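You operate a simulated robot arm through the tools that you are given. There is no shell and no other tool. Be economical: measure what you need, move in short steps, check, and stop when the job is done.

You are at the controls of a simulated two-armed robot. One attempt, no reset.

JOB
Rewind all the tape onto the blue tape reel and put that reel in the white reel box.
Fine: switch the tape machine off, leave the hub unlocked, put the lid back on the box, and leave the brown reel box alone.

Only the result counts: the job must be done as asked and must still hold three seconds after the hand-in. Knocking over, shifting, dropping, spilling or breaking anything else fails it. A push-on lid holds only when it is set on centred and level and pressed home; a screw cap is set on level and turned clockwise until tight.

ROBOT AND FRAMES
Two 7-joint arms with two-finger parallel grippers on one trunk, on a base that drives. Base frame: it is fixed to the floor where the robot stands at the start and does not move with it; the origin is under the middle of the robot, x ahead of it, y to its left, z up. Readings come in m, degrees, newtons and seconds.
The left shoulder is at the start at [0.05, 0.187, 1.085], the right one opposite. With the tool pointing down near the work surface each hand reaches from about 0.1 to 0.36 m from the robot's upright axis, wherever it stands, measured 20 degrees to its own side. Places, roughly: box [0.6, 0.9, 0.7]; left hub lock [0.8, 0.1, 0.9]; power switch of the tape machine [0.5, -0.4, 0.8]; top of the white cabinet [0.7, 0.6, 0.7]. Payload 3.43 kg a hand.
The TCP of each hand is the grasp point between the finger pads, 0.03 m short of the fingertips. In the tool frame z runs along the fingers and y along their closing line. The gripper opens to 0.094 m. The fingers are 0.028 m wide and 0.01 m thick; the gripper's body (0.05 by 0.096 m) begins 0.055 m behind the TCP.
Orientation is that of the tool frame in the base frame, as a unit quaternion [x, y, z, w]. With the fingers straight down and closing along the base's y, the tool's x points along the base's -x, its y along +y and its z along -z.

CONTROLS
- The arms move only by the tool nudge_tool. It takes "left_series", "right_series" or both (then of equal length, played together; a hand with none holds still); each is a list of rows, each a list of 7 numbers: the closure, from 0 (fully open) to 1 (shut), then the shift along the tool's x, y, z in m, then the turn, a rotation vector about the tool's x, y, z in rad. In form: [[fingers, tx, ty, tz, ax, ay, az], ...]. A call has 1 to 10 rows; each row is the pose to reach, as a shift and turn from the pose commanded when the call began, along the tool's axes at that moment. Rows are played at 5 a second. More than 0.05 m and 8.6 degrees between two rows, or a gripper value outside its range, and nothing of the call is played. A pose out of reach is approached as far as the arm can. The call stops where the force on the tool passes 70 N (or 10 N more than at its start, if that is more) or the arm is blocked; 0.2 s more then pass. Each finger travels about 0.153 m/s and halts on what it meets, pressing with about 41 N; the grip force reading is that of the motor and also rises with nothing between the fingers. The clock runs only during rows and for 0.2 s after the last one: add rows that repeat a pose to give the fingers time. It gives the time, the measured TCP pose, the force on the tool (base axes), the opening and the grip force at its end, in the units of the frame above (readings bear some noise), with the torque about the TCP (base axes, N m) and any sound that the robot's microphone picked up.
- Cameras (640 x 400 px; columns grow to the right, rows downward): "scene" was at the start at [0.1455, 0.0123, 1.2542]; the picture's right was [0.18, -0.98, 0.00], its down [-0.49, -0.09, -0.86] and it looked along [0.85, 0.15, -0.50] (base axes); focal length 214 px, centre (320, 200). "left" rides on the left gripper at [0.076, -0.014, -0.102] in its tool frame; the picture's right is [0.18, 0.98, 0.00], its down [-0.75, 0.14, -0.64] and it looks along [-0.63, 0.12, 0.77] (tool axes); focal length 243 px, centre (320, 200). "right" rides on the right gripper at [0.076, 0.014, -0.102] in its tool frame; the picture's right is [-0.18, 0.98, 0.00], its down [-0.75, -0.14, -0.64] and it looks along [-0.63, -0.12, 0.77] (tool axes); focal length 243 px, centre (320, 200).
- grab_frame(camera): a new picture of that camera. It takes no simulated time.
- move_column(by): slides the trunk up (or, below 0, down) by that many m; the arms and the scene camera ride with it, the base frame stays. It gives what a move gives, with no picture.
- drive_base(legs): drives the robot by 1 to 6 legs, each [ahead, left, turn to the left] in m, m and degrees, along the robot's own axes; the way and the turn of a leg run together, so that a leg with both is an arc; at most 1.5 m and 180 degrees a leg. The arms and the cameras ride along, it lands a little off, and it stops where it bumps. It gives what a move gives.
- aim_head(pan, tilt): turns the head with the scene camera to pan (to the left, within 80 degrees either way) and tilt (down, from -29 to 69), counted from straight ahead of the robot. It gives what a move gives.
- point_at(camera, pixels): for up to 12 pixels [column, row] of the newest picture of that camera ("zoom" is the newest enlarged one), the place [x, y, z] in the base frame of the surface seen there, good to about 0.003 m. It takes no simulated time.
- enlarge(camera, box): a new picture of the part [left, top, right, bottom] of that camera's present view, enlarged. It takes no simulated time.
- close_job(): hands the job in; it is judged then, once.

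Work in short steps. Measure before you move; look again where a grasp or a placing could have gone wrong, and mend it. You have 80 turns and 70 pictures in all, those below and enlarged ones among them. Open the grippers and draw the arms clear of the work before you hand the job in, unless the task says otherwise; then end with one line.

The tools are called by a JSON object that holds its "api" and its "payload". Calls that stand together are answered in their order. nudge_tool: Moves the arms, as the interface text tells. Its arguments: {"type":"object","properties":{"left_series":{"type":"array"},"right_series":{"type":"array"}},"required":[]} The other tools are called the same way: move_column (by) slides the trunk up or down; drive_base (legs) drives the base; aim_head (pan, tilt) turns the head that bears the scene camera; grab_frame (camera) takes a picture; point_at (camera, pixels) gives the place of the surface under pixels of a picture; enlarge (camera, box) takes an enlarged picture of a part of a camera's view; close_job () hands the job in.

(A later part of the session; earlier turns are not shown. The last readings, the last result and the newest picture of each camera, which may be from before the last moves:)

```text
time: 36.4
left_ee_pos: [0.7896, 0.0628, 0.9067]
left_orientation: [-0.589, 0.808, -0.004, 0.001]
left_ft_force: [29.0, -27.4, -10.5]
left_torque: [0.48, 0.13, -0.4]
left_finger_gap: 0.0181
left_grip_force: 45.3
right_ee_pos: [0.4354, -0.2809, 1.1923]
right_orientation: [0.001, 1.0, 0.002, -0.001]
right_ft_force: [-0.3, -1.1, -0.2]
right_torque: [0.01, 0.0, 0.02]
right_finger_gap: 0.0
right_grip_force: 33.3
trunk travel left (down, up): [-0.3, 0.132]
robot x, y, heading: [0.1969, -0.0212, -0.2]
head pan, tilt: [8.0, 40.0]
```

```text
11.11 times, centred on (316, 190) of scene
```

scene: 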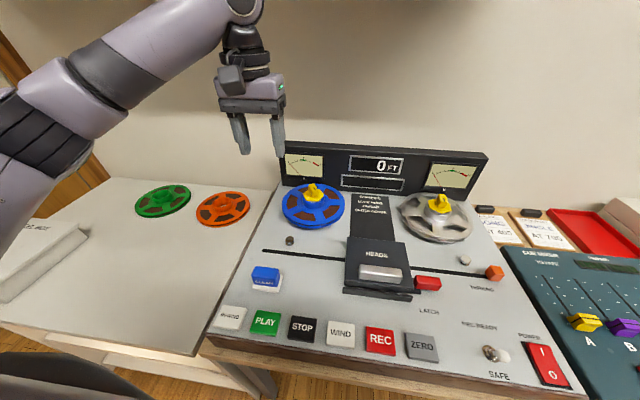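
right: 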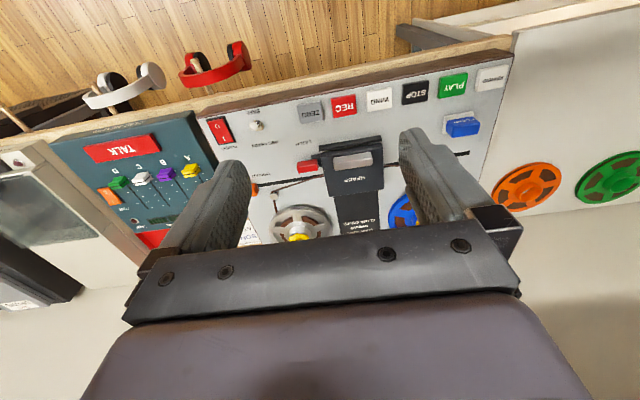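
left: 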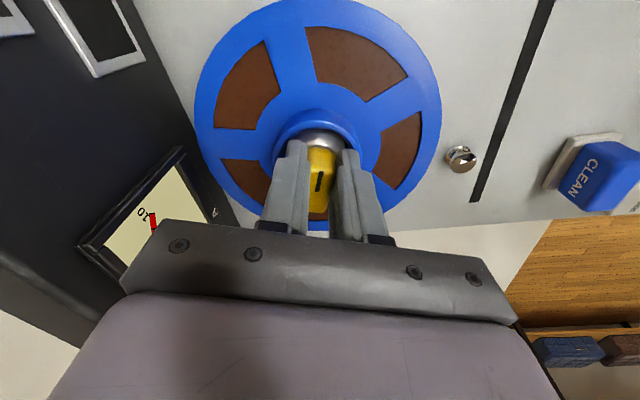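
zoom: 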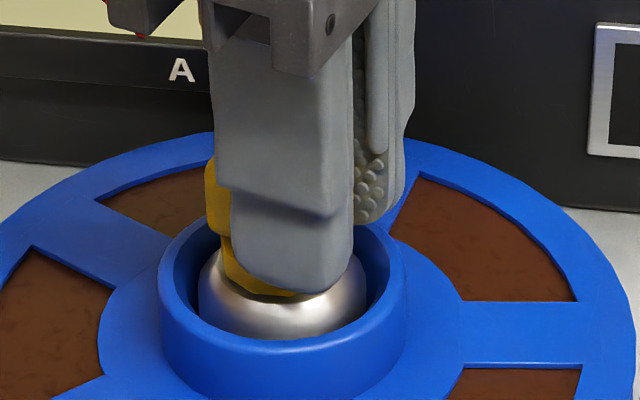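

The knob turned relative to the reel (spokes barely moved) and the hex flange drew in. I recentre to relieve the side load and continue turning up to ~50° more.

{"api": "nudge_tool", "payload": {"left_series": [[1, 0.0027, -0.0055, 0, 0, 0, -0.02], [1, 0.0027, -0.0055, 0, 0, 0, -0.16], [1, 0.0027, -0.0055, 0, 0, 0, -0.3], [1, 0.0027, -0.0055, 0, 0, 0, -0.44], [1, 0.0027, -0.0055, 0, 0, 0, -0.44]]}}

{"api": "enlarge", "payload": {"camera": "scene", "box": [276, 160, 356, 220]}}

```text
time: 37.6
left_ee_pos: [0.7939, 0.0627, 0.9078]
left_orientation: [0.752, -0.659, 0.004, -0.003]
left_ft_force: [31.4, -13.1, -2.9]
left_torque: [-0.31, 0.48, -0.32]
left_finger_gap: 0.0179
left_grip_force: 44.7
right_ee_pos: [0.4345, -0.28, 1.1931]
right_orientation: [0.001, 1.0, 0.001, -0.002]
right_ft_force: [0.9, 0.8, 0.4]
right_torque: [-0.03, -0.01, 0.0]
right_finger_gap: 0.0004
right_grip_force: 33.0
trunk travel left (down, up): [-0.3, 0.132]
robot x, y, heading: [0.1949, -0.022, -0.0]
head pan, tilt: [8.0, 40.0]
```

```text
6.67 times, centred on (316, 190) of scene
```

zoom: 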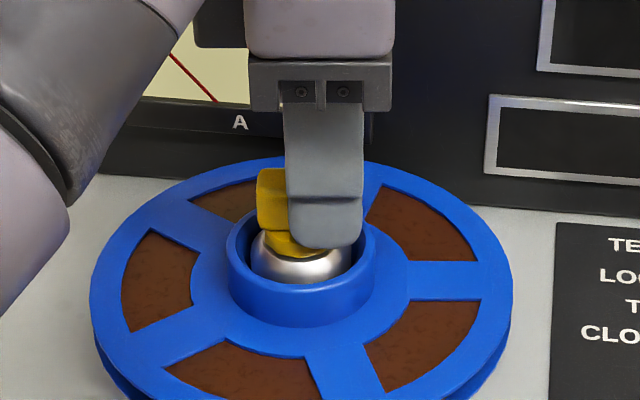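

65° so far, no click yet. I relieve the side load again and turn another ~26°.

{"api": "nudge_tool", "payload": {"left_series": [[1, 0.0, -0.006, 0, 0, 0, 0], [1, 0.0, -0.006, 0, 0, 0, -0.14], [1, 0.0, -0.006, 0, 0, 0, -0.28], [1, 0, -0.006, 0, 0, 0, -0.42], [1, 0.0, -0.006, 0, 0, 0, -0.46], [1, 0.0, -0.006, 0, 0, 0, -0.46]]}}

{"api": "enlarge", "payload": {"camera": "scene", "box": [276, 160, 356, 220]}}

```text
time: 39.0
left_ee_pos: [0.7991, 0.0646, 0.9082]
left_orientation: [0.883, -0.47, 0.001, 0.0]
left_ft_force: [17.8, -6.1, -5.8]
left_torque: [-0.31, -0.19, -0.16]
left_finger_gap: 0.0176
left_grip_force: 45.0
right_ee_pos: [0.4328, -0.2789, 1.1924]
right_orientation: [0.001, 1.0, 0.002, -0.001]
right_ft_force: [0.9, -0.5, -0.6]
right_torque: [0.0, 0.0, -0.01]
right_finger_gap: 0.0
right_grip_force: 33.6
trunk travel left (down, up): [-0.3, 0.132]
robot x, y, heading: [0.1925, -0.0227, 0.0]
head pan, tilt: [8.0, 40.0]
```

```text
6.67 times, centred on (316, 190) of scene
```

zoom: 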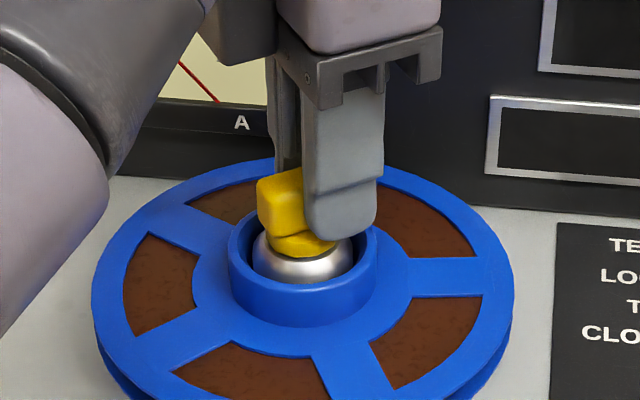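

90° total turned. I open the fingers, lift and look at the lock.

{"api": "nudge_tool", "payload": {"left_series": [[0.6, 0, 0, 0, 0, 0, 0], [0.4, 0, 0, 0, 0, 0, 0], [0.4, 0, 0, -0.045, 0, 0, 0], [0.4, 0, 0, -0.09, 0, 0, 0], [0.4, 0, 0, -0.12, 0, 0, 0]]}}

{"api": "enlarge", "payload": {"camera": "scene", "box": [276, 160, 356, 220]}}

{"api": "grab_frame", "payload": {"camera": "left"}}

```text
time: 40.2
left_ee_pos: [0.7932, 0.0676, 1.0322]
left_orientation: [0.883, -0.47, 0.0, 0.0]
left_ft_force: [0.6, -0.1, 0.3]
left_torque: [-0.01, -0.03, -0.01]
left_finger_gap: 0.0564
left_grip_force: 0.1
right_ee_pos: [0.4318, -0.2786, 1.1953]
right_orientation: [0.0, 1.0, 0.0, 0.0]
right_ft_force: [-0.2, -0.5, -0.5]
right_torque: [0.01, -0.01, 0.01]
right_finger_gap: 0.0
right_grip_force: 32.7
trunk travel left (down, up): [-0.3, 0.132]
robot x, y, heading: [0.1935, -0.0236, 0.1]
head pan, tilt: [8.0, 40.0]
```

```text
6.67 times, centred on (316, 190) of scene
```

zoom: 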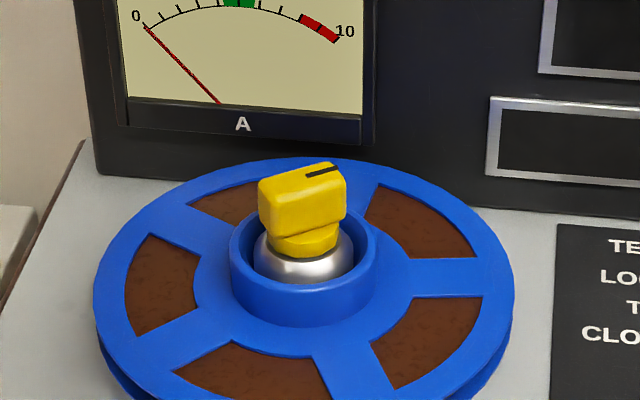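

```text
34 pictures are left
```

left: 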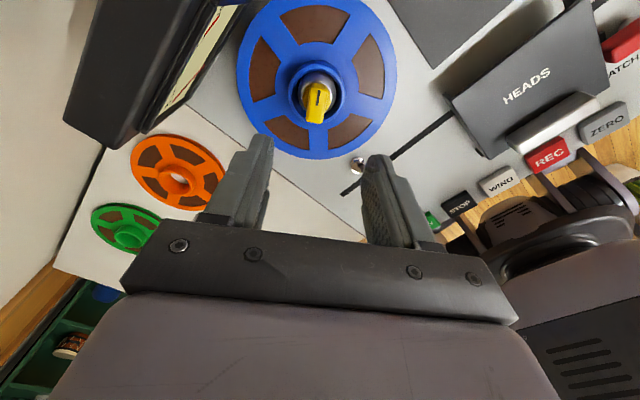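

The lock is now narrow (unlocked). I'll grip the reel by its hub ring; I measure ring, flange and, later, the box.

{"api": "point_at", "payload": {"camera": "left", "pixels": [[316, 92], [293, 96], [340, 96], [316, 66], [316, 124], [290, 80], [318, 10], [318, 155], [245, 75], [392, 75], [300, 115], [335, 116]]}}

{"api": "enlarge", "payload": {"camera": "left", "box": [270, 50, 370, 130]}}

{"api": "point_at", "payload": {"camera": "zoom", "pixels": [[140, 230], [450, 230], [300, 80], [170, 130], [430, 130], [160, 330], [420, 330], [300, 260]]}}

```text
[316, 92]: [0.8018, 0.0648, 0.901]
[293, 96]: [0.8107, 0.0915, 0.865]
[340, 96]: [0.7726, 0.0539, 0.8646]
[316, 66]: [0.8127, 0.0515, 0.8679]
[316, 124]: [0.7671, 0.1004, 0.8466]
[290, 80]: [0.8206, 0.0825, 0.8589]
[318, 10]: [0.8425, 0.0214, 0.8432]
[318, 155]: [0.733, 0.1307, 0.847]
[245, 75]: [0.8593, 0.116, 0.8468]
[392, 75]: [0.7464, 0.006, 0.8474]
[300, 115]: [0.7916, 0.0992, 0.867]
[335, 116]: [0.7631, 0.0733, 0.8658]
```

```text
5.00 times, centred on (320, 90) of left
```

zoom: 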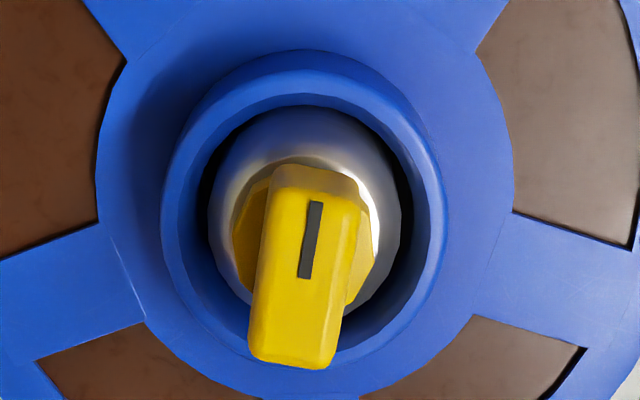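

```text
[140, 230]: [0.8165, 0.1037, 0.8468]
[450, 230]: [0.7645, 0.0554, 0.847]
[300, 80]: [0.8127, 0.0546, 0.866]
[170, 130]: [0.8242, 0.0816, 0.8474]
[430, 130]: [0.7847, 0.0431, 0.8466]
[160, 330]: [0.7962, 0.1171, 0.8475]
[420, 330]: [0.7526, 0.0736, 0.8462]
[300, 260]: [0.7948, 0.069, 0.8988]
```

Ring centre ≈[0.792,0.072], outer radius ≈0.03, ring top z 0.866, flange 0.847. Before gripping I inspect the white box.

{"api": "aim_head", "payload": {"pan": 50, "tilt": 35}}

{"api": "grab_frame", "payload": {"camera": "scene"}}

```text
time: 41.3
left_ee_pos: [0.7954, 0.0683, 1.031]
left_orientation: [0.883, -0.47, 0.0, -0.001]
left_ft_force: [0.0, 0.2, 0.3]
left_torque: [0.03, 0.01, 0.0]
left_finger_gap: 0.0565
left_grip_force: 0.1
right_ee_pos: [0.4311, -0.2784, 1.1943]
right_orientation: [0.001, 1.0, 0.0, 0.0]
right_ft_force: [-0.3, -0.2, -0.1]
right_torque: [0.01, 0.02, -0.01]
right_finger_gap: 0.0
right_grip_force: 32.9
trunk travel left (down, up): [-0.3, 0.132]
robot x, y, heading: [0.1979, -0.0236, -0.1]
head pan, tilt: [50.0, 35.0]
```

```text
32 pictures are left
```

scene: 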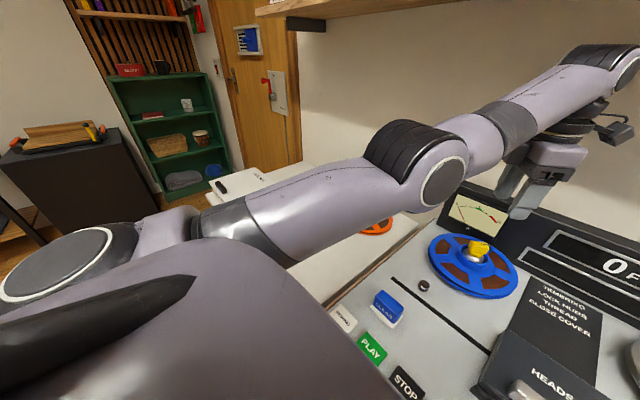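

The arm blocks the view of the box; I'll take the reel first. I rotate the left hand back 80° above the reel and open it fully.

{"api": "nudge_tool", "payload": {"left_series": [[0.4, 0, 0, 0, 0, 0, 0.14], [0.3, 0, 0, 0, 0, 0, 0.28], [0.2, 0, 0, 0, 0, 0, 0.42], [0, 0, 0, 0, 0, 0, 0.56], [0, 0, 0, 0, 0, 0, 0.7], [0, 0, 0, 0, 0, 0, 0.84], [0, 0, 0, 0, 0, 0, 0.98], [0, 0, 0, 0, 0, 0, 1.12], [0, 0, 0, 0, 0, 0, 1.26], [0, 0, 0, 0, 0, 0, 1.4]]}}

{"api": "aim_head", "payload": {"pan": 8, "tilt": 40}}

{"api": "grab_frame", "payload": {"camera": "left"}}

```text
time: 43.5
left_ee_pos: [0.7943, 0.0654, 1.0281]
left_orientation: [-0.371, 0.929, 0.0, 0.0]
left_ft_force: [-0.1, 0.8, 0.2]
left_torque: [-0.01, -0.02, -0.03]
left_finger_gap: 0.094
left_grip_force: 0.0
right_ee_pos: [0.4307, -0.278, 1.1954]
right_orientation: [0.001, 1.0, 0.0, 0.0]
right_ft_force: [-0.4, 0.9, -0.3]
right_torque: [-0.01, 0.01, -0.01]
right_finger_gap: 0.0
right_grip_force: 32.9
trunk travel left (down, up): [-0.3, 0.132]
robot x, y, heading: [0.196, -0.0228, -0.2]
head pan, tilt: [50.0, 35.0]
```

```text
time: 44.6
left_ee_pos: [0.7929, 0.0651, 1.0292]
left_orientation: [-0.372, 0.928, -0.001, 0.0]
left_ft_force: [0.1, -0.7, -0.3]
left_torque: [0.0, 0.01, 0.01]
left_finger_gap: 0.0942
left_grip_force: 0.1
right_ee_pos: [0.4315, -0.2782, 1.1939]
right_orientation: [0.002, 1.0, 0.001, 0.0]
right_ft_force: [-0.5, 0.4, 0.2]
right_torque: [-0.01, -0.03, 0.01]
right_finger_gap: 0.0
right_grip_force: 33.0
trunk travel left (down, up): [-0.3, 0.132]
robot x, y, heading: [0.1944, -0.0212, -0.1]
head pan, tilt: [8.0, 40.0]
```

```text
31 pictures are left
```

left: 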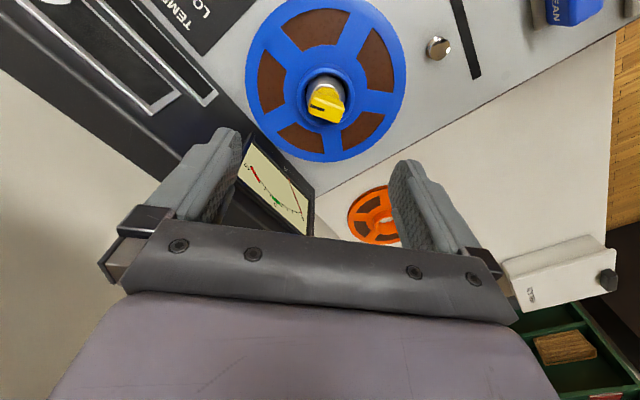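

Ring is ~4 px right of the finger mid-line; I shift 5 mm along tool y, descend to tips just above the flange, and close.

{"api": "nudge_tool", "payload": {"left_series": [[0, -0.0015, 0.0055, 0.04, 0, 0, 0], [0, -0.0015, 0.0055, 0.085, 0, 0, 0], [0, -0.0015, 0.0055, 0.125, 0, 0, 0], [0, -0.0015, 0.0055, 0.146, 0, 0, 0], [0.3, -0.0015, 0.0055, 0.146, 0, 0, 0], [1, -0.0015, 0.0055, 0.146, 0, 0, 0], [1, -0.0015, 0.0055, 0.146, 0, 0, 0], [1, -0.0015, 0.0055, 0.146, 0, 0, 0]]}}

{"api": "enlarge", "payload": {"camera": "scene", "box": [256, 145, 376, 235]}}

```text
time: 46.0
left_ee_pos: [0.8023, 0.0776, 0.8949]
left_orientation: [-0.376, 0.927, 0.011, -0.002]
left_ft_force: [-38.5, 18.2, 26.9]
left_torque: [-0.54, 0.68, -0.32]
left_finger_gap: 0.0461
left_grip_force: 41.3
left hand out of reach, approached as far as the arm can: row 1, 2, 3, 4, 5, 6
right_ee_pos: [0.4247, -0.2754, 1.1956]
right_orientation: [0.0, 1.0, 0.0, 0.003]
right_ft_force: [0.2, 0.4, -0.1]
right_torque: [0.03, -0.02, -0.02]
right_finger_gap: 0.0
right_grip_force: 33.4
trunk travel left (down, up): [-0.3, 0.132]
robot x, y, heading: [0.1975, -0.0203, 0.0]
head pan, tilt: [8.0, 40.0]
stopped in row 6 (left hand): the force on the tool passed its limit at 75 N (the readings are from after the stop); the commanded pose is now the measured one
```

```text
4.44 times, centred on (316, 190) of scene
```

zoom: 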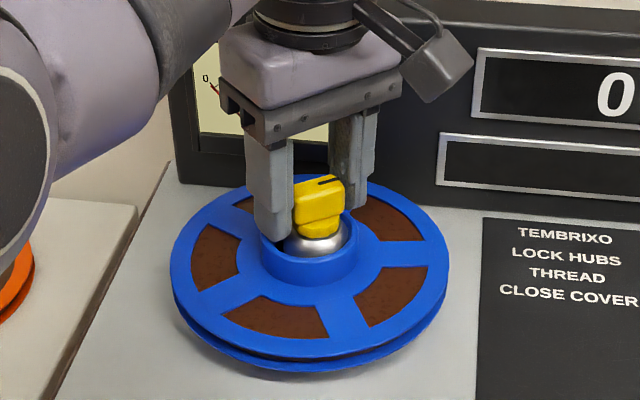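

The arm was at its reach limit and landed off-centre. I open, lift clear, then back off slightly and yaw the robot right ~20° to bring the left shoulder forward.

{"api": "nudge_tool", "payload": {"left_series": [[0.3, 0, 0, 0, 0, 0, 0], [0, 0, 0, 0, 0, 0, 0], [0, 0, 0, -0.02, 0, 0, 0], [0, 0, 0, -0.06, 0, 0, 0], [0, 0, 0, -0.1, 0, 0, 0], [0, 0, 0, -0.14, 0, 0, 0], [0, 0.04, 0, -0.15, 0, 0, 0], [0, 0.08, 0.0, -0.15, 0, 0, 0]]}}

{"api": "drive_base", "payload": {"legs": [[-0.015, 0, 0], [0, 0, -20]]}}

{"api": "aim_head", "payload": {"pan": 28, "tilt": 40}}

{"api": "grab_frame", "payload": {"camera": "scene"}}

```text
time: 47.8
left_ee_pos: [0.7687, 0.0195, 1.0443]
left_orientation: [-0.387, 0.922, 0.004, 0.0]
left_ft_force: [0.4, -1.0, -0.3]
left_torque: [0.0, -0.01, 0.01]
left_finger_gap: 0.094
left_grip_force: 0.0
left hand out of reach, approached as far as the arm can: row 5, 6, 8
right_ee_pos: [0.4321, -0.2775, 1.1945]
right_orientation: [0.0, 1.0, 0.0, -0.001]
right_ft_force: [-0.4, -0.1, 0.1]
right_torque: [0.01, 0.01, -0.04]
right_finger_gap: 0.0
right_grip_force: 33.3
trunk travel left (down, up): [-0.3, 0.132]
robot x, y, heading: [0.1968, -0.0191, 0.1]
head pan, tilt: [8.0, 40.0]
```

```text
time: 49.6
left_ee_pos: [0.7329, -0.1772, 1.0389]
left_orientation: [-0.219, 0.976, 0.009, 0.0]
left_ft_force: [-0.1, -0.9, 0.4]
left_torque: [0.02, 0.0, 0.01]
left_finger_gap: 0.094
left_grip_force: 0.1
right_ee_pos: [0.3145, -0.3426, 1.1944]
right_orientation: [0.174, 0.985, 0.0, 0.0]
right_ft_force: [0.2, 1.0, 0.8]
right_torque: [-0.01, -0.01, 0.01]
right_finger_gap: 0.0
right_grip_force: 32.4
trunk travel left (down, up): [-0.3, 0.132]
robot x, y, heading: [0.1836, -0.0232, -20.1]
head pan, tilt: [8.0, 40.0]
```

```text
time: 50.4
left_ee_pos: [0.7334, -0.176, 1.0406]
left_orientation: [-0.222, 0.975, 0.008, -0.001]
left_ft_force: [-0.2, 0.3, 0.8]
left_torque: [0.0, 0.0, -0.01]
left_finger_gap: 0.094
left_grip_force: 0.1
right_ee_pos: [0.3143, -0.3422, 1.1942]
right_orientation: [0.172, 0.985, 0.001, 0.0]
right_ft_force: [1.0, -0.8, -0.3]
right_torque: [0.02, 0.01, 0.05]
right_finger_gap: 0.0001
right_grip_force: 33.4
trunk travel left (down, up): [-0.3, 0.132]
robot x, y, heading: [0.1809, -0.0201, -19.6]
head pan, tilt: [28.0, 40.0]
```

```text
29 pictures are left
```

scene: 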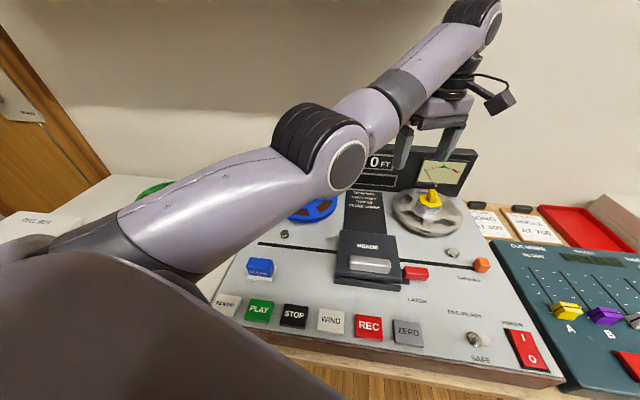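

Now I bring the left hand back over the reel centre [0.792,0.072] at z≈1.03.

{"api": "nudge_tool", "payload": {"left_series": [[0, -0.027, 0.033, 0, 0, 0, 0], [0, -0.053, 0.066, 0, 0, 0, 0], [0, -0.08, 0.099, 0, 0, 0, 0], [0, -0.107, 0.132, 0, 0, 0, 0], [0, -0.133, 0.165, 0, 0, 0, 0], [0, -0.16, 0.198, 0.01, 0, 0, 0], [0, -0.16, 0.198, 0.01, 0, 0, 0]]}}

{"api": "grab_frame", "payload": {"camera": "left"}}

```text
time: 52.0
left_ee_pos: [0.8004, 0.0671, 1.0429]
left_orientation: [-0.219, 0.976, 0.007, -0.001]
left_ft_force: [-0.6, 0.5, -0.2]
left_torque: [-0.08, -0.01, -0.02]
left_finger_gap: 0.0939
left_grip_force: 0.1
left hand out of reach, approached as far as the arm can: row 1, 2, 3, 4, 5
right_ee_pos: [0.3162, -0.3391, 1.1954]
right_orientation: [0.173, 0.985, -0.001, 0.0]
right_ft_force: [0.8, 0.4, 0.2]
right_torque: [-0.07, 0.04, -0.01]
right_finger_gap: 0.0001
right_grip_force: 32.9
trunk travel left (down, up): [-0.3, 0.132]
robot x, y, heading: [0.1813, -0.0213, -19.8]
head pan, tilt: [28.0, 40.0]
```

```text
28 pictures are left
```

left: 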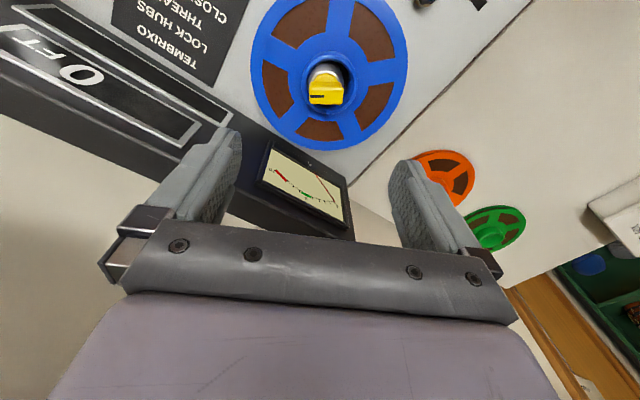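

I measure the ring again with an enlarged view, since the earlier push may have shifted it.

{"api": "enlarge", "payload": {"camera": "left", "box": [276, 45, 376, 125]}}

{"api": "point_at", "payload": {"camera": "zoom", "pixels": [[240, 85], [150, 140], [140, 210], [370, 140], [390, 200], [200, 320], [340, 320], [260, 345], [180, 110], [330, 100]]}}

```text
5.00 times, centred on (326, 85) of left
```

zoom: 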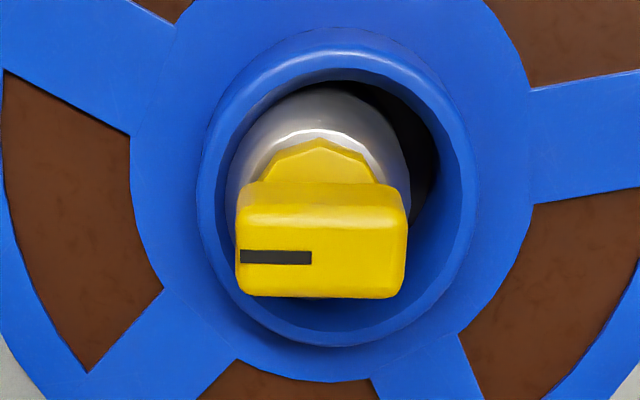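

```text
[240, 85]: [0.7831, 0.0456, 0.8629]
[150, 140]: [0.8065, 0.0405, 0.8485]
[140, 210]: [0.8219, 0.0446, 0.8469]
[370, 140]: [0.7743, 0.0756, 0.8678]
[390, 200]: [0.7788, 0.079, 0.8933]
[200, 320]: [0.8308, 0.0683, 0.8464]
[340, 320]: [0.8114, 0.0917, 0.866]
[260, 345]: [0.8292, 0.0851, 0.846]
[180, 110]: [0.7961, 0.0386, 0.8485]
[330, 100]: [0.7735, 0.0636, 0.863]
```

Ring centre is ≈[0.788,0.0735]. I shift there, level the small tilt, and descend partway to check tracking.

{"api": "nudge_tool", "payload": {"left_series": [[0, 0.008, 0.011, 0.0, 0.012, 0.006, 0], [0, 0.008, 0.011, 0.04, 0.012, 0.006, 0], [0, 0.008, 0.011, 0.08, 0.012, 0.006, 0], [0, 0.008, 0.011, 0.1, 0.012, 0.006, 0], [0, 0.008, 0.011, 0.1, 0.012, 0.006, 0]]}}

{"api": "grab_frame", "payload": {"camera": "left"}}

```text
time: 53.2
left_ee_pos: [0.7813, 0.0753, 0.938]
left_orientation: [-0.22, 0.975, 0.002, -0.001]
left_ft_force: [-1.1, 0.4, 0.3]
left_torque: [0.02, 0.01, -0.02]
left_finger_gap: 0.0941
left_grip_force: 0.1
right_ee_pos: [0.314, -0.3425, 1.1954]
right_orientation: [0.173, 0.985, 0.0, 0.0]
right_ft_force: [-0.1, 0.4, -0.2]
right_torque: [-0.01, 0.0, 0.01]
right_finger_gap: 0.0
right_grip_force: 33.4
trunk travel left (down, up): [-0.3, 0.132]
robot x, y, heading: [0.1869, -0.0198, -19.9]
head pan, tilt: [28.0, 40.0]
```

```text
26 pictures are left
```

left: 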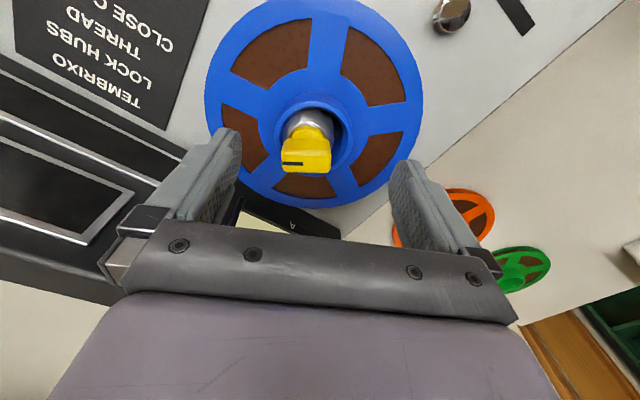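

The ring is now centred (≈(318,133), expected (320,131)). I descend the last 56 mm and close.

{"api": "nudge_tool", "payload": {"left_series": [[0, 0, -0.001, 0.03, 0, 0, 0], [0, 0, -0.001, 0.056, 0, 0, 0], [0.3, 0, -0.001, 0.056, 0, 0, 0], [0.6, 0, -0.001, 0.056, 0, 0, 0], [1, 0, -0.001, 0.056, 0, 0, 0], [1, 0, -0.001, 0.056, 0, 0, 0], [1, 0, -0.001, 0.056, 0, 0, 0]]}}

{"api": "grab_frame", "payload": {"camera": "left"}}

```text
time: 54.8
left_ee_pos: [0.7807, 0.0727, 0.8804]
left_orientation: [-0.218, 0.976, 0.0, -0.001]
left_ft_force: [7.5, -15.6, 0.6]
left_torque: [-0.64, -0.21, -0.24]
left_finger_gap: 0.0603
left_grip_force: 41.3
right_ee_pos: [0.3159, -0.3433, 1.1941]
right_orientation: [0.173, 0.985, 0.001, 0.0]
right_ft_force: [-0.7, 1.0, -0.1]
right_torque: [0.0, 0.01, -0.02]
right_finger_gap: 0.0001
right_grip_force: 33.1
trunk travel left (down, up): [-0.3, 0.132]
robot x, y, heading: [0.1822, -0.0217, -19.8]
head pan, tilt: [28.0, 40.0]
```

```text
25 pictures are left
```

left: 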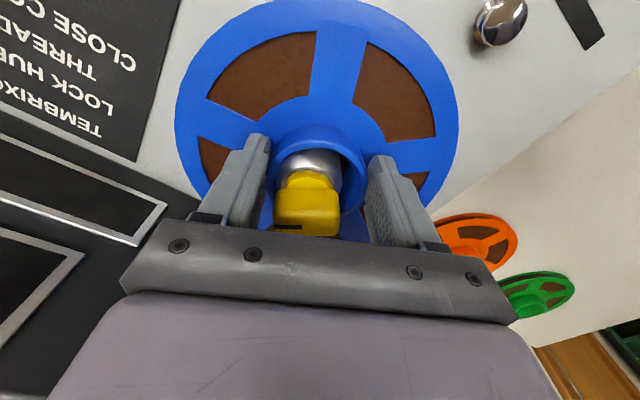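

Gripped at 0.060 gap. I relieve the side load slightly and lift straight up 0.13.

{"api": "nudge_tool", "payload": {"left_series": [[1, 0.0, -0.003, 0, 0, 0, 0], [1, 0.0, -0.003, -0.015, 0, 0, 0], [1, 0.0, -0.003, -0.035, 0, 0, 0], [1, 0.0, -0.003, -0.06, 0, 0, 0], [1, 0.0, -0.003, -0.09, 0, 0, 0], [1, 0.0, -0.003, -0.125, 0, 0, 0], [1, 0.0, -0.003, -0.14, 0, 0, 0]]}}

{"api": "grab_frame", "payload": {"camera": "scene"}}

```text
time: 56.4
left_ee_pos: [0.7809, 0.0738, 1.016]
left_orientation: [-0.22, 0.976, 0.002, -0.001]
left_ft_force: [-0.1, -0.3, -3.9]
left_torque: [0.02, 0.01, -0.02]
left_finger_gap: 0.0604
left_grip_force: 40.8
right_ee_pos: [0.3149, -0.3424, 1.1945]
right_orientation: [0.173, 0.985, 0.0, 0.0]
right_ft_force: [-0.3, 0.0, 0.0]
right_torque: [-0.01, 0.03, -0.01]
right_finger_gap: 0.0
right_grip_force: 33.5
trunk travel left (down, up): [-0.3, 0.132]
robot x, y, heading: [0.1808, -0.0175, -20.0]
head pan, tilt: [28.0, 40.0]
```

```text
24 pictures are left
```

scene: 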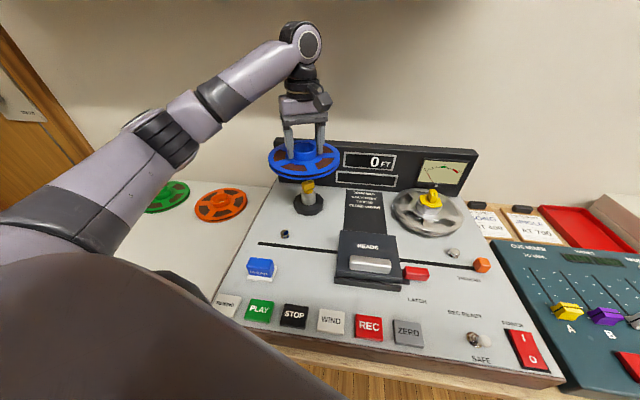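

The reel is off the hub (≈0.4 kg in hand). I back off, turn straight, and drive left in front of the cabinet, then look at the box.

{"api": "nudge_tool", "payload": {"left_series": [[1, 0.03, 0, -0.03, 0, 0, 0], [1, 0.06, 0, -0.06, 0, 0, 0], [1, 0.09, 0, -0.09, 0, 0, 0]]}}

{"api": "drive_base", "payload": {"legs": [[-0.12, 0, 0], [0, 0, 20], [0, 0.55, 0]]}}

{"api": "aim_head", "payload": {"pan": 25, "tilt": 45}}

{"api": "grab_frame", "payload": {"camera": "scene"}}

```text
time: 57.2
left_ee_pos: [0.6997, 0.0345, 1.108]
left_orientation: [-0.22, 0.976, 0.002, -0.002]
left_ft_force: [0.2, 0.5, -3.2]
left_torque: [-0.01, 0.02, 0.0]
left_finger_gap: 0.0604
left_grip_force: 40.8
right_ee_pos: [0.3137, -0.3416, 1.1941]
right_orientation: [0.173, 0.985, 0.0, 0.001]
right_ft_force: [-1.2, -0.5, 0.6]
right_torque: [0.02, 0.0, 0.02]
right_finger_gap: 0.0
right_grip_force: 32.6
trunk travel left (down, up): [-0.3, 0.132]
robot x, y, heading: [0.1817, -0.0206, -20.0]
head pan, tilt: [28.0, 40.0]
```

```text
time: 64.5
left_ee_pos: [0.5444, 0.792, 1.1085]
left_orientation: [-0.379, 0.925, 0.0, -0.002]
left_ft_force: [-0.6, 1.0, -2.3]
left_torque: [0.0, 0.04, -0.03]
left_finger_gap: 0.0605
left_grip_force: 41.1
right_ee_pos: [0.3043, 0.3089, 1.1953]
right_orientation: [0.006, 1.0, 0.0, 0.0]
right_ft_force: [0.1, -0.2, 0.9]
right_torque: [0.02, -0.02, -0.02]
right_finger_gap: 0.0
right_grip_force: 32.7
trunk travel left (down, up): [-0.3, 0.132]
robot x, y, heading: [0.0735, 0.5701, -0.9]
head pan, tilt: [28.0, 40.0]
```

```text
time: 65.1
left_ee_pos: [0.5442, 0.7909, 1.108]
left_orientation: [-0.38, 0.925, 0.001, -0.002]
left_ft_force: [-0.4, 0.6, -2.8]
left_torque: [-0.03, 0.04, -0.01]
left_finger_gap: 0.0606
left_grip_force: 41.3
right_ee_pos: [0.3043, 0.3094, 1.1942]
right_orientation: [0.007, 1.0, 0.0, 0.0]
right_ft_force: [0.8, -0.8, -0.8]
right_torque: [0.02, -0.02, 0.01]
right_finger_gap: 0.0001
right_grip_force: 33.0
trunk travel left (down, up): [-0.3, 0.132]
robot x, y, heading: [0.0728, 0.5712, -0.6]
head pan, tilt: [25.0, 45.0]
```

```text
23 pictures are left
```

scene: 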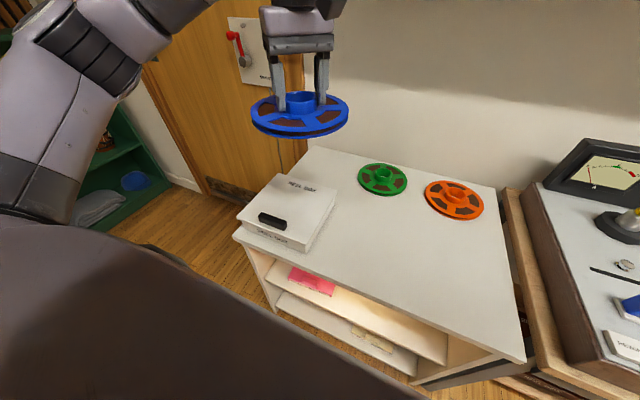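

The box is at (290,210). I enlarge and measure lid corners and handle.

{"api": "enlarge", "payload": {"camera": "scene", "box": [220, 160, 348, 260]}}

{"api": "point_at", "payload": {"camera": "zoom", "pixels": [[92, 260], [305, 78], [572, 112], [415, 390], [200, 275], [325, 310], [260, 280], [340, 210], [265, 315], [100, 330], [400, 430], [575, 170]]}}

```text
4.00 times, centred on (284, 210) of scene
```

zoom: 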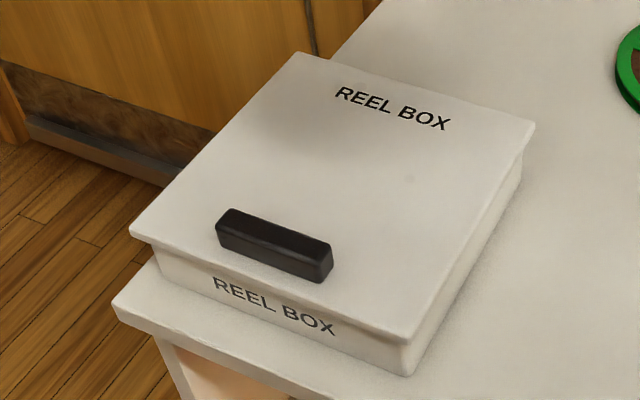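

```text
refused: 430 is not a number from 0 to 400
```

{"api": "point_at", "payload": {"camera": "zoom", "pixels": [[133, 232], [302, 56], [530, 125], [408, 337], [228, 214], [322, 248], [275, 232], [340, 160], [265, 302], [168, 272], [405, 365], [520, 170]]}}

```text
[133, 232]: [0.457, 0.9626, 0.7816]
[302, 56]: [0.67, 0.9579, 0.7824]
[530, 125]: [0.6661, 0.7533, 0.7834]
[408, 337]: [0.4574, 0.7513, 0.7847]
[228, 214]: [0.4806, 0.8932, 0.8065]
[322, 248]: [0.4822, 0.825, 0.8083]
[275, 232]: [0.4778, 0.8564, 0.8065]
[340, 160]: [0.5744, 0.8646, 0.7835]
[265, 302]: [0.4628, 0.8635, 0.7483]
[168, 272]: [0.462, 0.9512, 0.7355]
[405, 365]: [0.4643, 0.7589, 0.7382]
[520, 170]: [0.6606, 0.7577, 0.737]
```

Lid is 0.21 m square centred at (0.563,0.857), top z 0.783; handle at (0.479,0.858), along y, top z 0.807. I drive 0.23 left, move the reel outward, and rotate the right hand 90° so it closes along x.

{"api": "drive_base", "payload": {"legs": [[0, 0.23, 0.6]]}}

{"api": "nudge_tool", "payload": {"left_series": [[1, -0.02, 0.02, 0, 0, 0, 0], [1, -0.045, 0.045, 0, 0, 0, 0], [1, -0.07, 0.071, 0, 0, 0, 0], [1, -0.07, 0.071, 0, 0, 0, 0], [1, -0.07, 0.071, 0, 0, 0, 0], [1, -0.07, 0.071, 0, 0, 0, 0], [1, -0.07, 0.071, 0, 0, 0, 0], [1, -0.07, 0.071, 0, 0, 0, 0], [1, -0.07, 0.071, 0, 0, 0, 0], [1, -0.07, 0.071, 0, 0, 0, 0]], "right_series": [[0.8, 0, 0, 0, 0, 0, 0.145], [0.6, 0, 0, 0, 0, 0, 0.29], [0.4, 0, 0, 0, 0, 0, 0.435], [0.4, -0.02, 0.03, 0, 0, 0, 0.58], [0.4, -0.04, 0.06, 0, 0, 0, 0.725], [0.4, -0.06, 0.09, 0, 0, 0, 0.87], [0.4, -0.08, 0.12, 0, 0, 0, 1.015], [0.4, -0.1, 0.15, 0, 0, 0, 1.16], [0.4, -0.12, 0.18, 0.02, 0, 0, 1.305], [0.4, -0.14, 0.21, 0.04, 0, 0, 1.45]]}}

```text
time: 67.8
left_ee_pos: [0.5421, 1.0325, 1.1074]
left_orientation: [-0.386, 0.923, 0.001, -0.001]
left_ft_force: [-0.2, 0.4, -3.0]
left_torque: [-0.04, 0.07, -0.03]
left_finger_gap: 0.0604
left_grip_force: 41.5
right_ee_pos: [0.3089, 0.5486, 1.1951]
right_orientation: [0.0, 1.0, 0.0, 0.0]
right_ft_force: [-0.2, -0.2, 0.0]
right_torque: [0.04, 0.05, -0.02]
right_finger_gap: 0.0
right_grip_force: 32.8
trunk travel left (down, up): [-0.3, 0.132]
robot x, y, heading: [0.0743, 0.8078, 0.1]
head pan, tilt: [25.0, 45.0]
```

```text
time: 70.0
left_ee_pos: [0.5415, 1.1304, 1.1085]
left_orientation: [-0.385, 0.923, 0.001, -0.001]
left_ft_force: [0.7, -0.5, -2.6]
left_torque: [-0.03, 0.02, 0.01]
left_finger_gap: 0.0604
left_grip_force: 40.7
right_ee_pos: [0.446, 0.7581, 1.1573]
right_orientation: [0.664, 0.748, 0.001, 0.0]
right_ft_force: [0.0, 0.1, -0.7]
right_torque: [-0.01, 0.03, -0.01]
right_finger_gap: 0.0563
right_grip_force: 0.1
trunk travel left (down, up): [-0.3, 0.132]
robot x, y, heading: [0.073, 0.803, 0.2]
head pan, tilt: [25.0, 45.0]
```

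Right hand is nearly rotated. I finish the rotation and move above the handle to z≈0.93.

{"api": "nudge_tool", "payload": {"right_series": [[0.4, 0.03, 0.015, 0.01, 0, 0, 0.06], [0.4, 0.065, 0.03, 0.03, 0, 0, 0.119], [0.4, 0.0954, 0.0446, 0.06, 0, 0, 0.119], [0.4, 0.0954, 0.0446, 0.105, 0, 0, 0.119], [0.4, 0.0954, 0.0446, 0.15, 0, 0, 0.119], [0.4, 0.0954, 0.0446, 0.195, 0, 0, 0.119], [0.4, 0.0954, 0.0446, 0.227, 0, 0, 0.119], [0.4, 0.0954, 0.0446, 0.227, 0, 0, 0.119]]}}

{"api": "grab_frame", "payload": {"camera": "right"}}

```text
time: 71.8
left_ee_pos: [0.5415, 1.1299, 1.1075]
left_orientation: [-0.386, 0.922, 0.001, -0.001]
left_ft_force: [0.4, 0.2, -3.9]
left_torque: [-0.02, 0.04, 0.01]
left_finger_gap: 0.0603
left_grip_force: 40.8
right_ee_pos: [0.4842, 0.8561, 0.9278]
right_orientation: [0.707, 0.707, -0.001, -0.001]
right_ft_force: [0.3, -0.7, 0.2]
right_torque: [0.01, 0.0, -0.01]
right_finger_gap: 0.0564
right_grip_force: 0.1
trunk travel left (down, up): [-0.3, 0.132]
robot x, y, heading: [0.0744, 0.8031, 0.1]
head pan, tilt: [25.0, 45.0]
```

```text
21 pictures are left
```

right: 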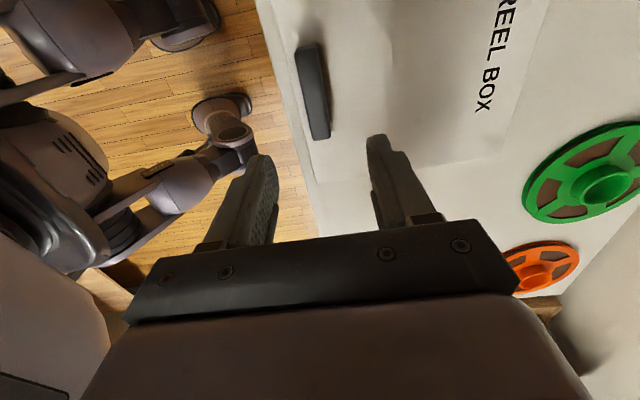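

Handle appears a bit left/up of the finger mid-line; I measure its ends from this camera.

{"api": "point_at", "payload": {"camera": "right", "pixels": [[308, 50], [313, 90], [320, 130], [300, 70], [318, 70], [327, 134]]}}

```text
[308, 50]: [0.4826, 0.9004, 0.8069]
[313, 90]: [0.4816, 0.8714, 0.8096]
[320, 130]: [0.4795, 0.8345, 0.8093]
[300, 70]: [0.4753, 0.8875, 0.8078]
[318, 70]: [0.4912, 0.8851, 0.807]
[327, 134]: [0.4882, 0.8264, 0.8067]
```

Handle centre ≈(0.482,0.865). I descend with tips just above the lid and close.

{"api": "nudge_tool", "payload": {"right_series": [[0.4, 0.006, -0.002, 0.04, 0, 0, 0], [0.4, 0.006, -0.002, 0.08, 0, 0, 0], [0.4, 0.006, -0.002, 0.11, 0, 0, 0], [0.7, 0.006, -0.002, 0.11, 0, 0, 0], [1, 0.006, -0.002, 0.11, 0, 0, 0], [1, 0.006, -0.002, 0.11, 0, 0, 0], [1, 0.006, -0.002, 0.11, 0, 0, 0]]}}

```text
time: 73.4
left_ee_pos: [0.5426, 1.1309, 1.109]
left_orientation: [-0.385, 0.923, 0.001, -0.002]
left_ft_force: [1.1, 0.5, -4.3]
left_torque: [-0.01, 0.05, 0.01]
left_finger_gap: 0.0604
left_grip_force: 41.3
right_ee_pos: [0.4822, 0.8625, 0.8164]
right_orientation: [0.706, 0.708, 0.0, 0.0]
right_ft_force: [-0.1, 0.6, 0.1]
right_torque: [0.04, 0.07, 0.0]
right_finger_gap: 0.0196
right_grip_force: 41.2
trunk travel left (down, up): [-0.3, 0.132]
robot x, y, heading: [0.0753, 0.8068, 0.1]
head pan, tilt: [25.0, 45.0]
```

Gripped (gap 0.0196). I lift slowly 0.08 and look.

{"api": "nudge_tool", "payload": {"right_series": [[1, 0, 0, -0.004, 0, 0, 0], [1, 0, 0, -0.01, 0, 0, 0], [1, 0, 0, -0.02, 0, 0, 0], [1, 0, 0, -0.035, 0, 0, 0], [1, 0, 0, -0.055, 0, 0, 0], [1, 0, 0, -0.08, 0, 0, 0], [1, 0, 0, -0.08, 0, 0, 0]]}}

{"api": "grab_frame", "payload": {"camera": "scene"}}

```text
time: 75.0
left_ee_pos: [0.5416, 1.1295, 1.1076]
left_orientation: [-0.386, 0.923, 0.001, -0.002]
left_ft_force: [0.7, 0.5, -4.1]
left_torque: [-0.01, 0.06, -0.04]
left_finger_gap: 0.0603
left_grip_force: 41.1
right_ee_pos: [0.4818, 0.8623, 0.8977]
right_orientation: [0.706, 0.708, 0.0, 0.0]
right_ft_force: [-0.3, -0.4, -1.8]
right_torque: [-0.02, 0.17, -0.02]
right_finger_gap: 0.0197
right_grip_force: 40.9
trunk travel left (down, up): [-0.3, 0.132]
robot x, y, heading: [0.0741, 0.8062, -0.1]
head pan, tilt: [25.0, 45.0]
```

```text
20 pictures are left
```

scene: 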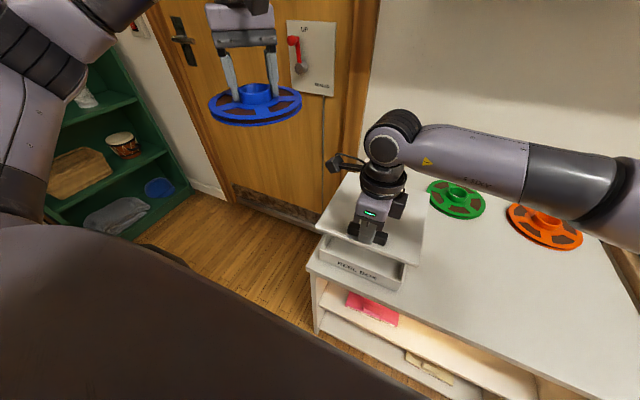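

Lid is off cleanly. I raise it and hold it to the right at y≈0.5, z≈0.98.

{"api": "nudge_tool", "payload": {"right_series": [[1, -0.01, 0, -0.04, 0, 0, 0], [1, -0.05, 0, -0.06, 0, 0, 0], [1, -0.095, 0, -0.07, 0, 0, 0], [1, -0.14, 0, -0.08, 0, 0, 0], [1, -0.185, 0, -0.08, 0, 0, 0], [1, -0.23, 0, -0.08, 0, 0, 0], [1, -0.275, 0, -0.08, 0, 0, 0], [1, -0.32, 0, -0.08, 0, 0, 0], [1, -0.36, 0, -0.08, 0, 0, 0], [1, -0.36, 0, -0.08, 0, 0, 0]]}}

{"api": "grab_frame", "payload": {"camera": "scene"}}

```text
time: 77.2
left_ee_pos: [0.5417, 1.1297, 1.1088]
left_orientation: [-0.386, 0.922, 0.001, -0.002]
left_ft_force: [-0.4, -0.2, -3.6]
left_torque: [-0.02, 0.03, 0.0]
left_finger_gap: 0.0605
left_grip_force: 40.8
right_ee_pos: [0.485, 0.5054, 0.98]
right_orientation: [0.706, 0.708, 0.0, 0.0]
right_ft_force: [0.3, -0.4, -2.6]
right_torque: [-0.01, 0.16, 0.01]
right_finger_gap: 0.0194
right_grip_force: 41.0
trunk travel left (down, up): [-0.3, 0.132]
robot x, y, heading: [0.075, 0.8067, 0.1]
head pan, tilt: [25.0, 45.0]
```

```text
19 pictures are left
```

scene: 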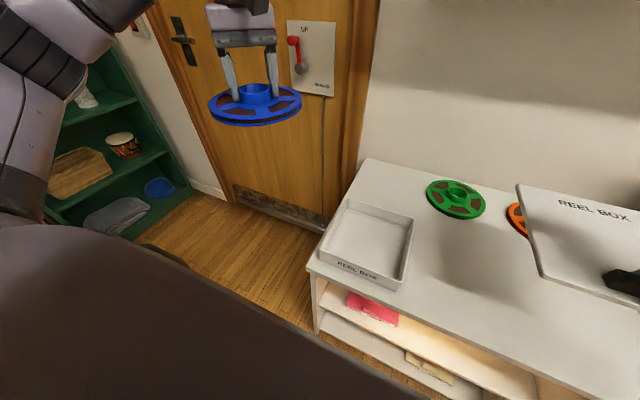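

Box is open and empty. I enlarge and measure its rim and floor.

{"api": "enlarge", "payload": {"camera": "scene", "box": [294, 185, 434, 300]}}

{"api": "point_at", "payload": {"camera": "scene", "pixels": [[350, 202], [413, 217], [323, 255], [400, 280], [365, 235], [345, 250], [395, 235], [370, 271], [330, 232], [382, 209]]}}

```text
3.48 times, centred on (364, 242) of scene
```

zoom: 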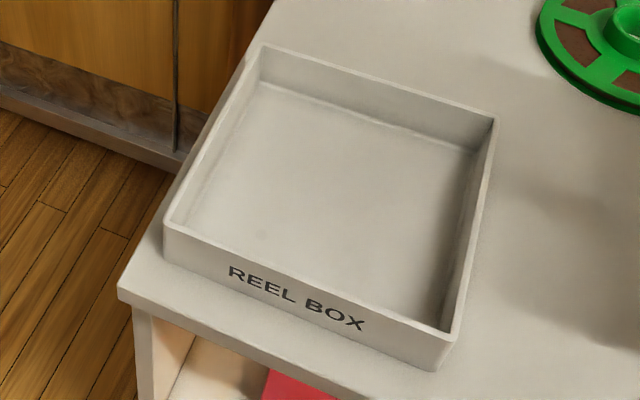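

```text
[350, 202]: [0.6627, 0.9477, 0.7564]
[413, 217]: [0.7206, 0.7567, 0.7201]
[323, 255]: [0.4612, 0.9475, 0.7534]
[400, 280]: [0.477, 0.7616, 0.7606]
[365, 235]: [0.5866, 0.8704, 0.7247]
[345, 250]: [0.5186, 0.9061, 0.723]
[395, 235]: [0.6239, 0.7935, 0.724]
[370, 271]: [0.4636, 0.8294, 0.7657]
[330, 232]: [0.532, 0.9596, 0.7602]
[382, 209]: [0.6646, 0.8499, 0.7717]
```

Box inner floor z≈0.724, rim ≈0.77, centre (0.563,0.857). I bring the reel above the box.

{"api": "nudge_tool", "payload": {"left_series": [[1, 0.03, -0.034, 0, 0, 0, 0], [1, 0.06, -0.069, 0, 0, 0, 0], [1, 0.09, -0.103, 0, 0, 0, 0], [1, 0.12, -0.138, 0, 0, 0, 0], [1, 0.15, -0.172, 0, 0, 0, 0], [1, 0.18, -0.206, 0.01, 0, 0, 0], [1, 0.18, -0.206, 0.055, 0, 0, 0], [1, 0.18, -0.206, 0.1, 0, 0, 0], [1, 0.18, -0.206, 0.14, 0, 0, 0], [1, 0.18, -0.206, 0.14, 0, 0, 0]]}}

{"api": "grab_frame", "payload": {"camera": "left"}}

{"api": "grab_frame", "payload": {"camera": "scene"}}

```text
time: 79.4
left_ee_pos: [0.5595, 0.8585, 0.9698]
left_orientation: [-0.385, 0.923, 0.001, -0.001]
left_ft_force: [0.1, -0.3, -3.3]
left_torque: [-0.02, 0.04, -0.02]
left_finger_gap: 0.0605
left_grip_force: 40.7
right_ee_pos: [0.4851, 0.506, 0.9789]
right_orientation: [0.706, 0.708, 0.0, 0.0]
right_ft_force: [-0.2, -0.3, -1.3]
right_torque: [0.04, 0.17, -0.01]
right_finger_gap: 0.0192
right_grip_force: 40.8
trunk travel left (down, up): [-0.3, 0.132]
robot x, y, heading: [0.0742, 0.8017, 0.1]
head pan, tilt: [25.0, 45.0]
```

```text
17 pictures are left
```

left: 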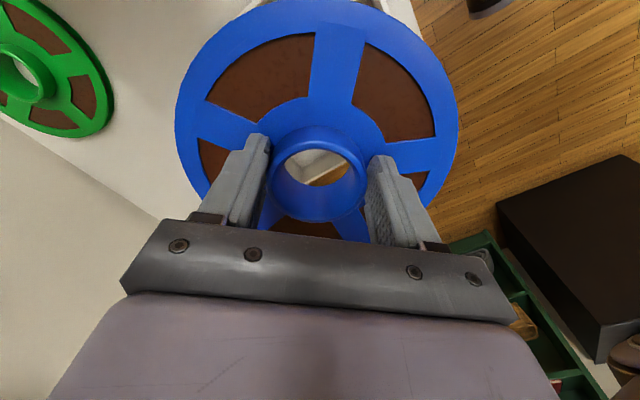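

```text
16 pictures are left
```

scene: 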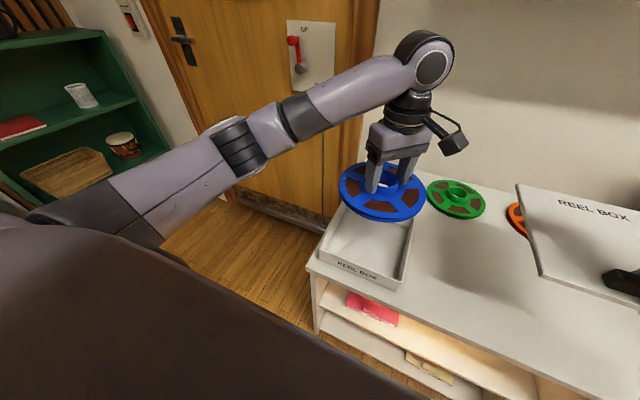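

I measure the reel rim in this view to know its true centre relative to the TCP.

{"api": "point_at", "payload": {"camera": "left", "pixels": [[179, 130], [455, 130], [318, 4], [235, 25], [400, 25], [190, 170], [445, 170], [318, 131], [278, 160], [362, 160]]}}

{"api": "point_at", "payload": {"camera": "scene", "pixels": [[342, 195], [424, 200], [375, 215], [383, 168]]}}

```text
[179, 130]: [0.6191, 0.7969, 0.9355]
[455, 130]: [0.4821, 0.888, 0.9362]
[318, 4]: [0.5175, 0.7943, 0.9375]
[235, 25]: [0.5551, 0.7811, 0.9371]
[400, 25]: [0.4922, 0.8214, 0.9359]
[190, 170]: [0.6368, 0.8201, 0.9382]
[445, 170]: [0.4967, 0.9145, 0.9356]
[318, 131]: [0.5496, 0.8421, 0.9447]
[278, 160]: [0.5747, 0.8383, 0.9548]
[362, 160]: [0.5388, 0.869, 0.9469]
```

```text
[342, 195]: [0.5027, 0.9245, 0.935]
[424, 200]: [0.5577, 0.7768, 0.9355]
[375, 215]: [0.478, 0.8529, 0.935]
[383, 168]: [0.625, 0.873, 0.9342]
```

Reel centre ≈(0.562,0.862), radius ≈0.084; I shift 5 mm in −y and lower to TCP z≈0.79.

{"api": "nudge_tool", "payload": {"left_series": [[1, 0.003, -0.0042, 0.0, 0, 0, 0], [1, 0.003, -0.0042, 0.045, 0, 0, 0], [1, 0.003, -0.0042, 0.09, 0, 0, 0], [1, 0.003, -0.0042, 0.125, 0, 0, 0], [1, 0.003, -0.0042, 0.15, 0, 0, 0], [1, 0.003, -0.0042, 0.168, 0, 0, 0], [1, 0.003, -0.0042, 0.178, 0, 0, 0]]}}

{"api": "enlarge", "payload": {"camera": "scene", "box": [294, 160, 454, 300]}}

```text
time: 81.0
left_ee_pos: [0.5597, 0.8552, 0.7867]
left_orientation: [-0.386, 0.923, 0.001, -0.001]
left_ft_force: [-0.4, 0.5, -3.2]
left_torque: [-0.04, 0.05, 0.02]
left_finger_gap: 0.0607
left_grip_force: 41.1
right_ee_pos: [0.4841, 0.505, 0.9802]
right_orientation: [0.706, 0.708, 0.0, 0.0]
right_ft_force: [-0.2, 0.2, -1.2]
right_torque: [0.01, 0.13, -0.02]
right_finger_gap: 0.0194
right_grip_force: 40.7
trunk travel left (down, up): [-0.3, 0.132]
robot x, y, heading: [0.0697, 0.8075, 0.0]
head pan, tilt: [25.0, 45.0]
```

```text
2.86 times, centred on (374, 230) of scene
```

zoom: 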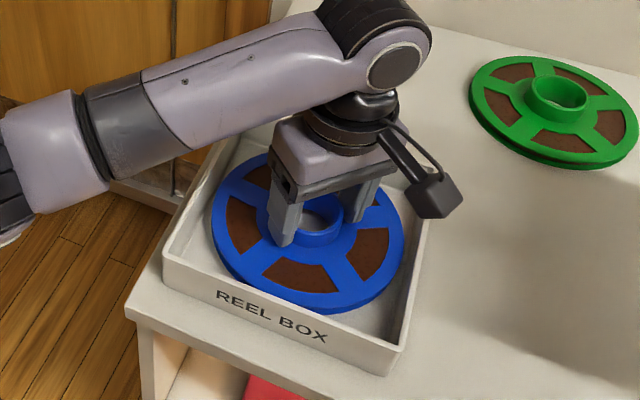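

The reel sits inside the walls. I lower in small steps to the floor, then open and raise.

{"api": "nudge_tool", "payload": {"left_series": [[1, 0, 0, 0.004, 0, 0, 0], [1, 0, 0, 0.007, 0, 0, 0], [1, 0, 0, 0.01, 0, 0, 0], [1, 0, 0, 0.012, 0, 0, 0]]}}

```text
time: 82.0
left_ee_pos: [0.5594, 0.8556, 0.777]
left_orientation: [-0.386, 0.923, 0.001, -0.002]
left_ft_force: [0.4, 0.6, -2.4]
left_torque: [-0.06, 0.0, 0.05]
left_finger_gap: 0.0605
left_grip_force: 41.5
right_ee_pos: [0.4841, 0.5069, 0.9795]
right_orientation: [0.707, 0.708, -0.001, -0.001]
right_ft_force: [-0.4, 0.1, -2.3]
right_torque: [0.02, 0.15, 0.01]
right_finger_gap: 0.0195
right_grip_force: 41.0
trunk travel left (down, up): [-0.3, 0.132]
robot x, y, heading: [0.0738, 0.8095, 0.2]
head pan, tilt: [25.0, 45.0]
```

Still hanging freely; a few millimetres more.

{"api": "nudge_tool", "payload": {"left_series": [[1, 0, 0, 0.003, 0, 0, 0], [1, 0, 0, 0.006, 0, 0, 0], [1, 0, 0, 0.008, 0, 0, 0], [1, 0, 0, 0.01, 0, 0, 0]]}}

```text
time: 83.0
left_ee_pos: [0.56, 0.8546, 0.7729]
left_orientation: [-0.385, 0.923, 0.0, 0.002]
left_ft_force: [-3.1, 3.8, 29.7]
left_torque: [0.46, 0.16, -0.12]
left_finger_gap: 0.0604
left_grip_force: 40.9
right_ee_pos: [0.4823, 0.5064, 0.9829]
right_orientation: [0.707, 0.708, 0.0, 0.0]
right_ft_force: [0.5, 0.7, -2.3]
right_torque: [0.01, 0.14, -0.02]
right_finger_gap: 0.0194
right_grip_force: 40.9
trunk travel left (down, up): [-0.3, 0.132]
robot x, y, heading: [0.0709, 0.8055, -0.1]
head pan, tilt: [25.0, 45.0]
```

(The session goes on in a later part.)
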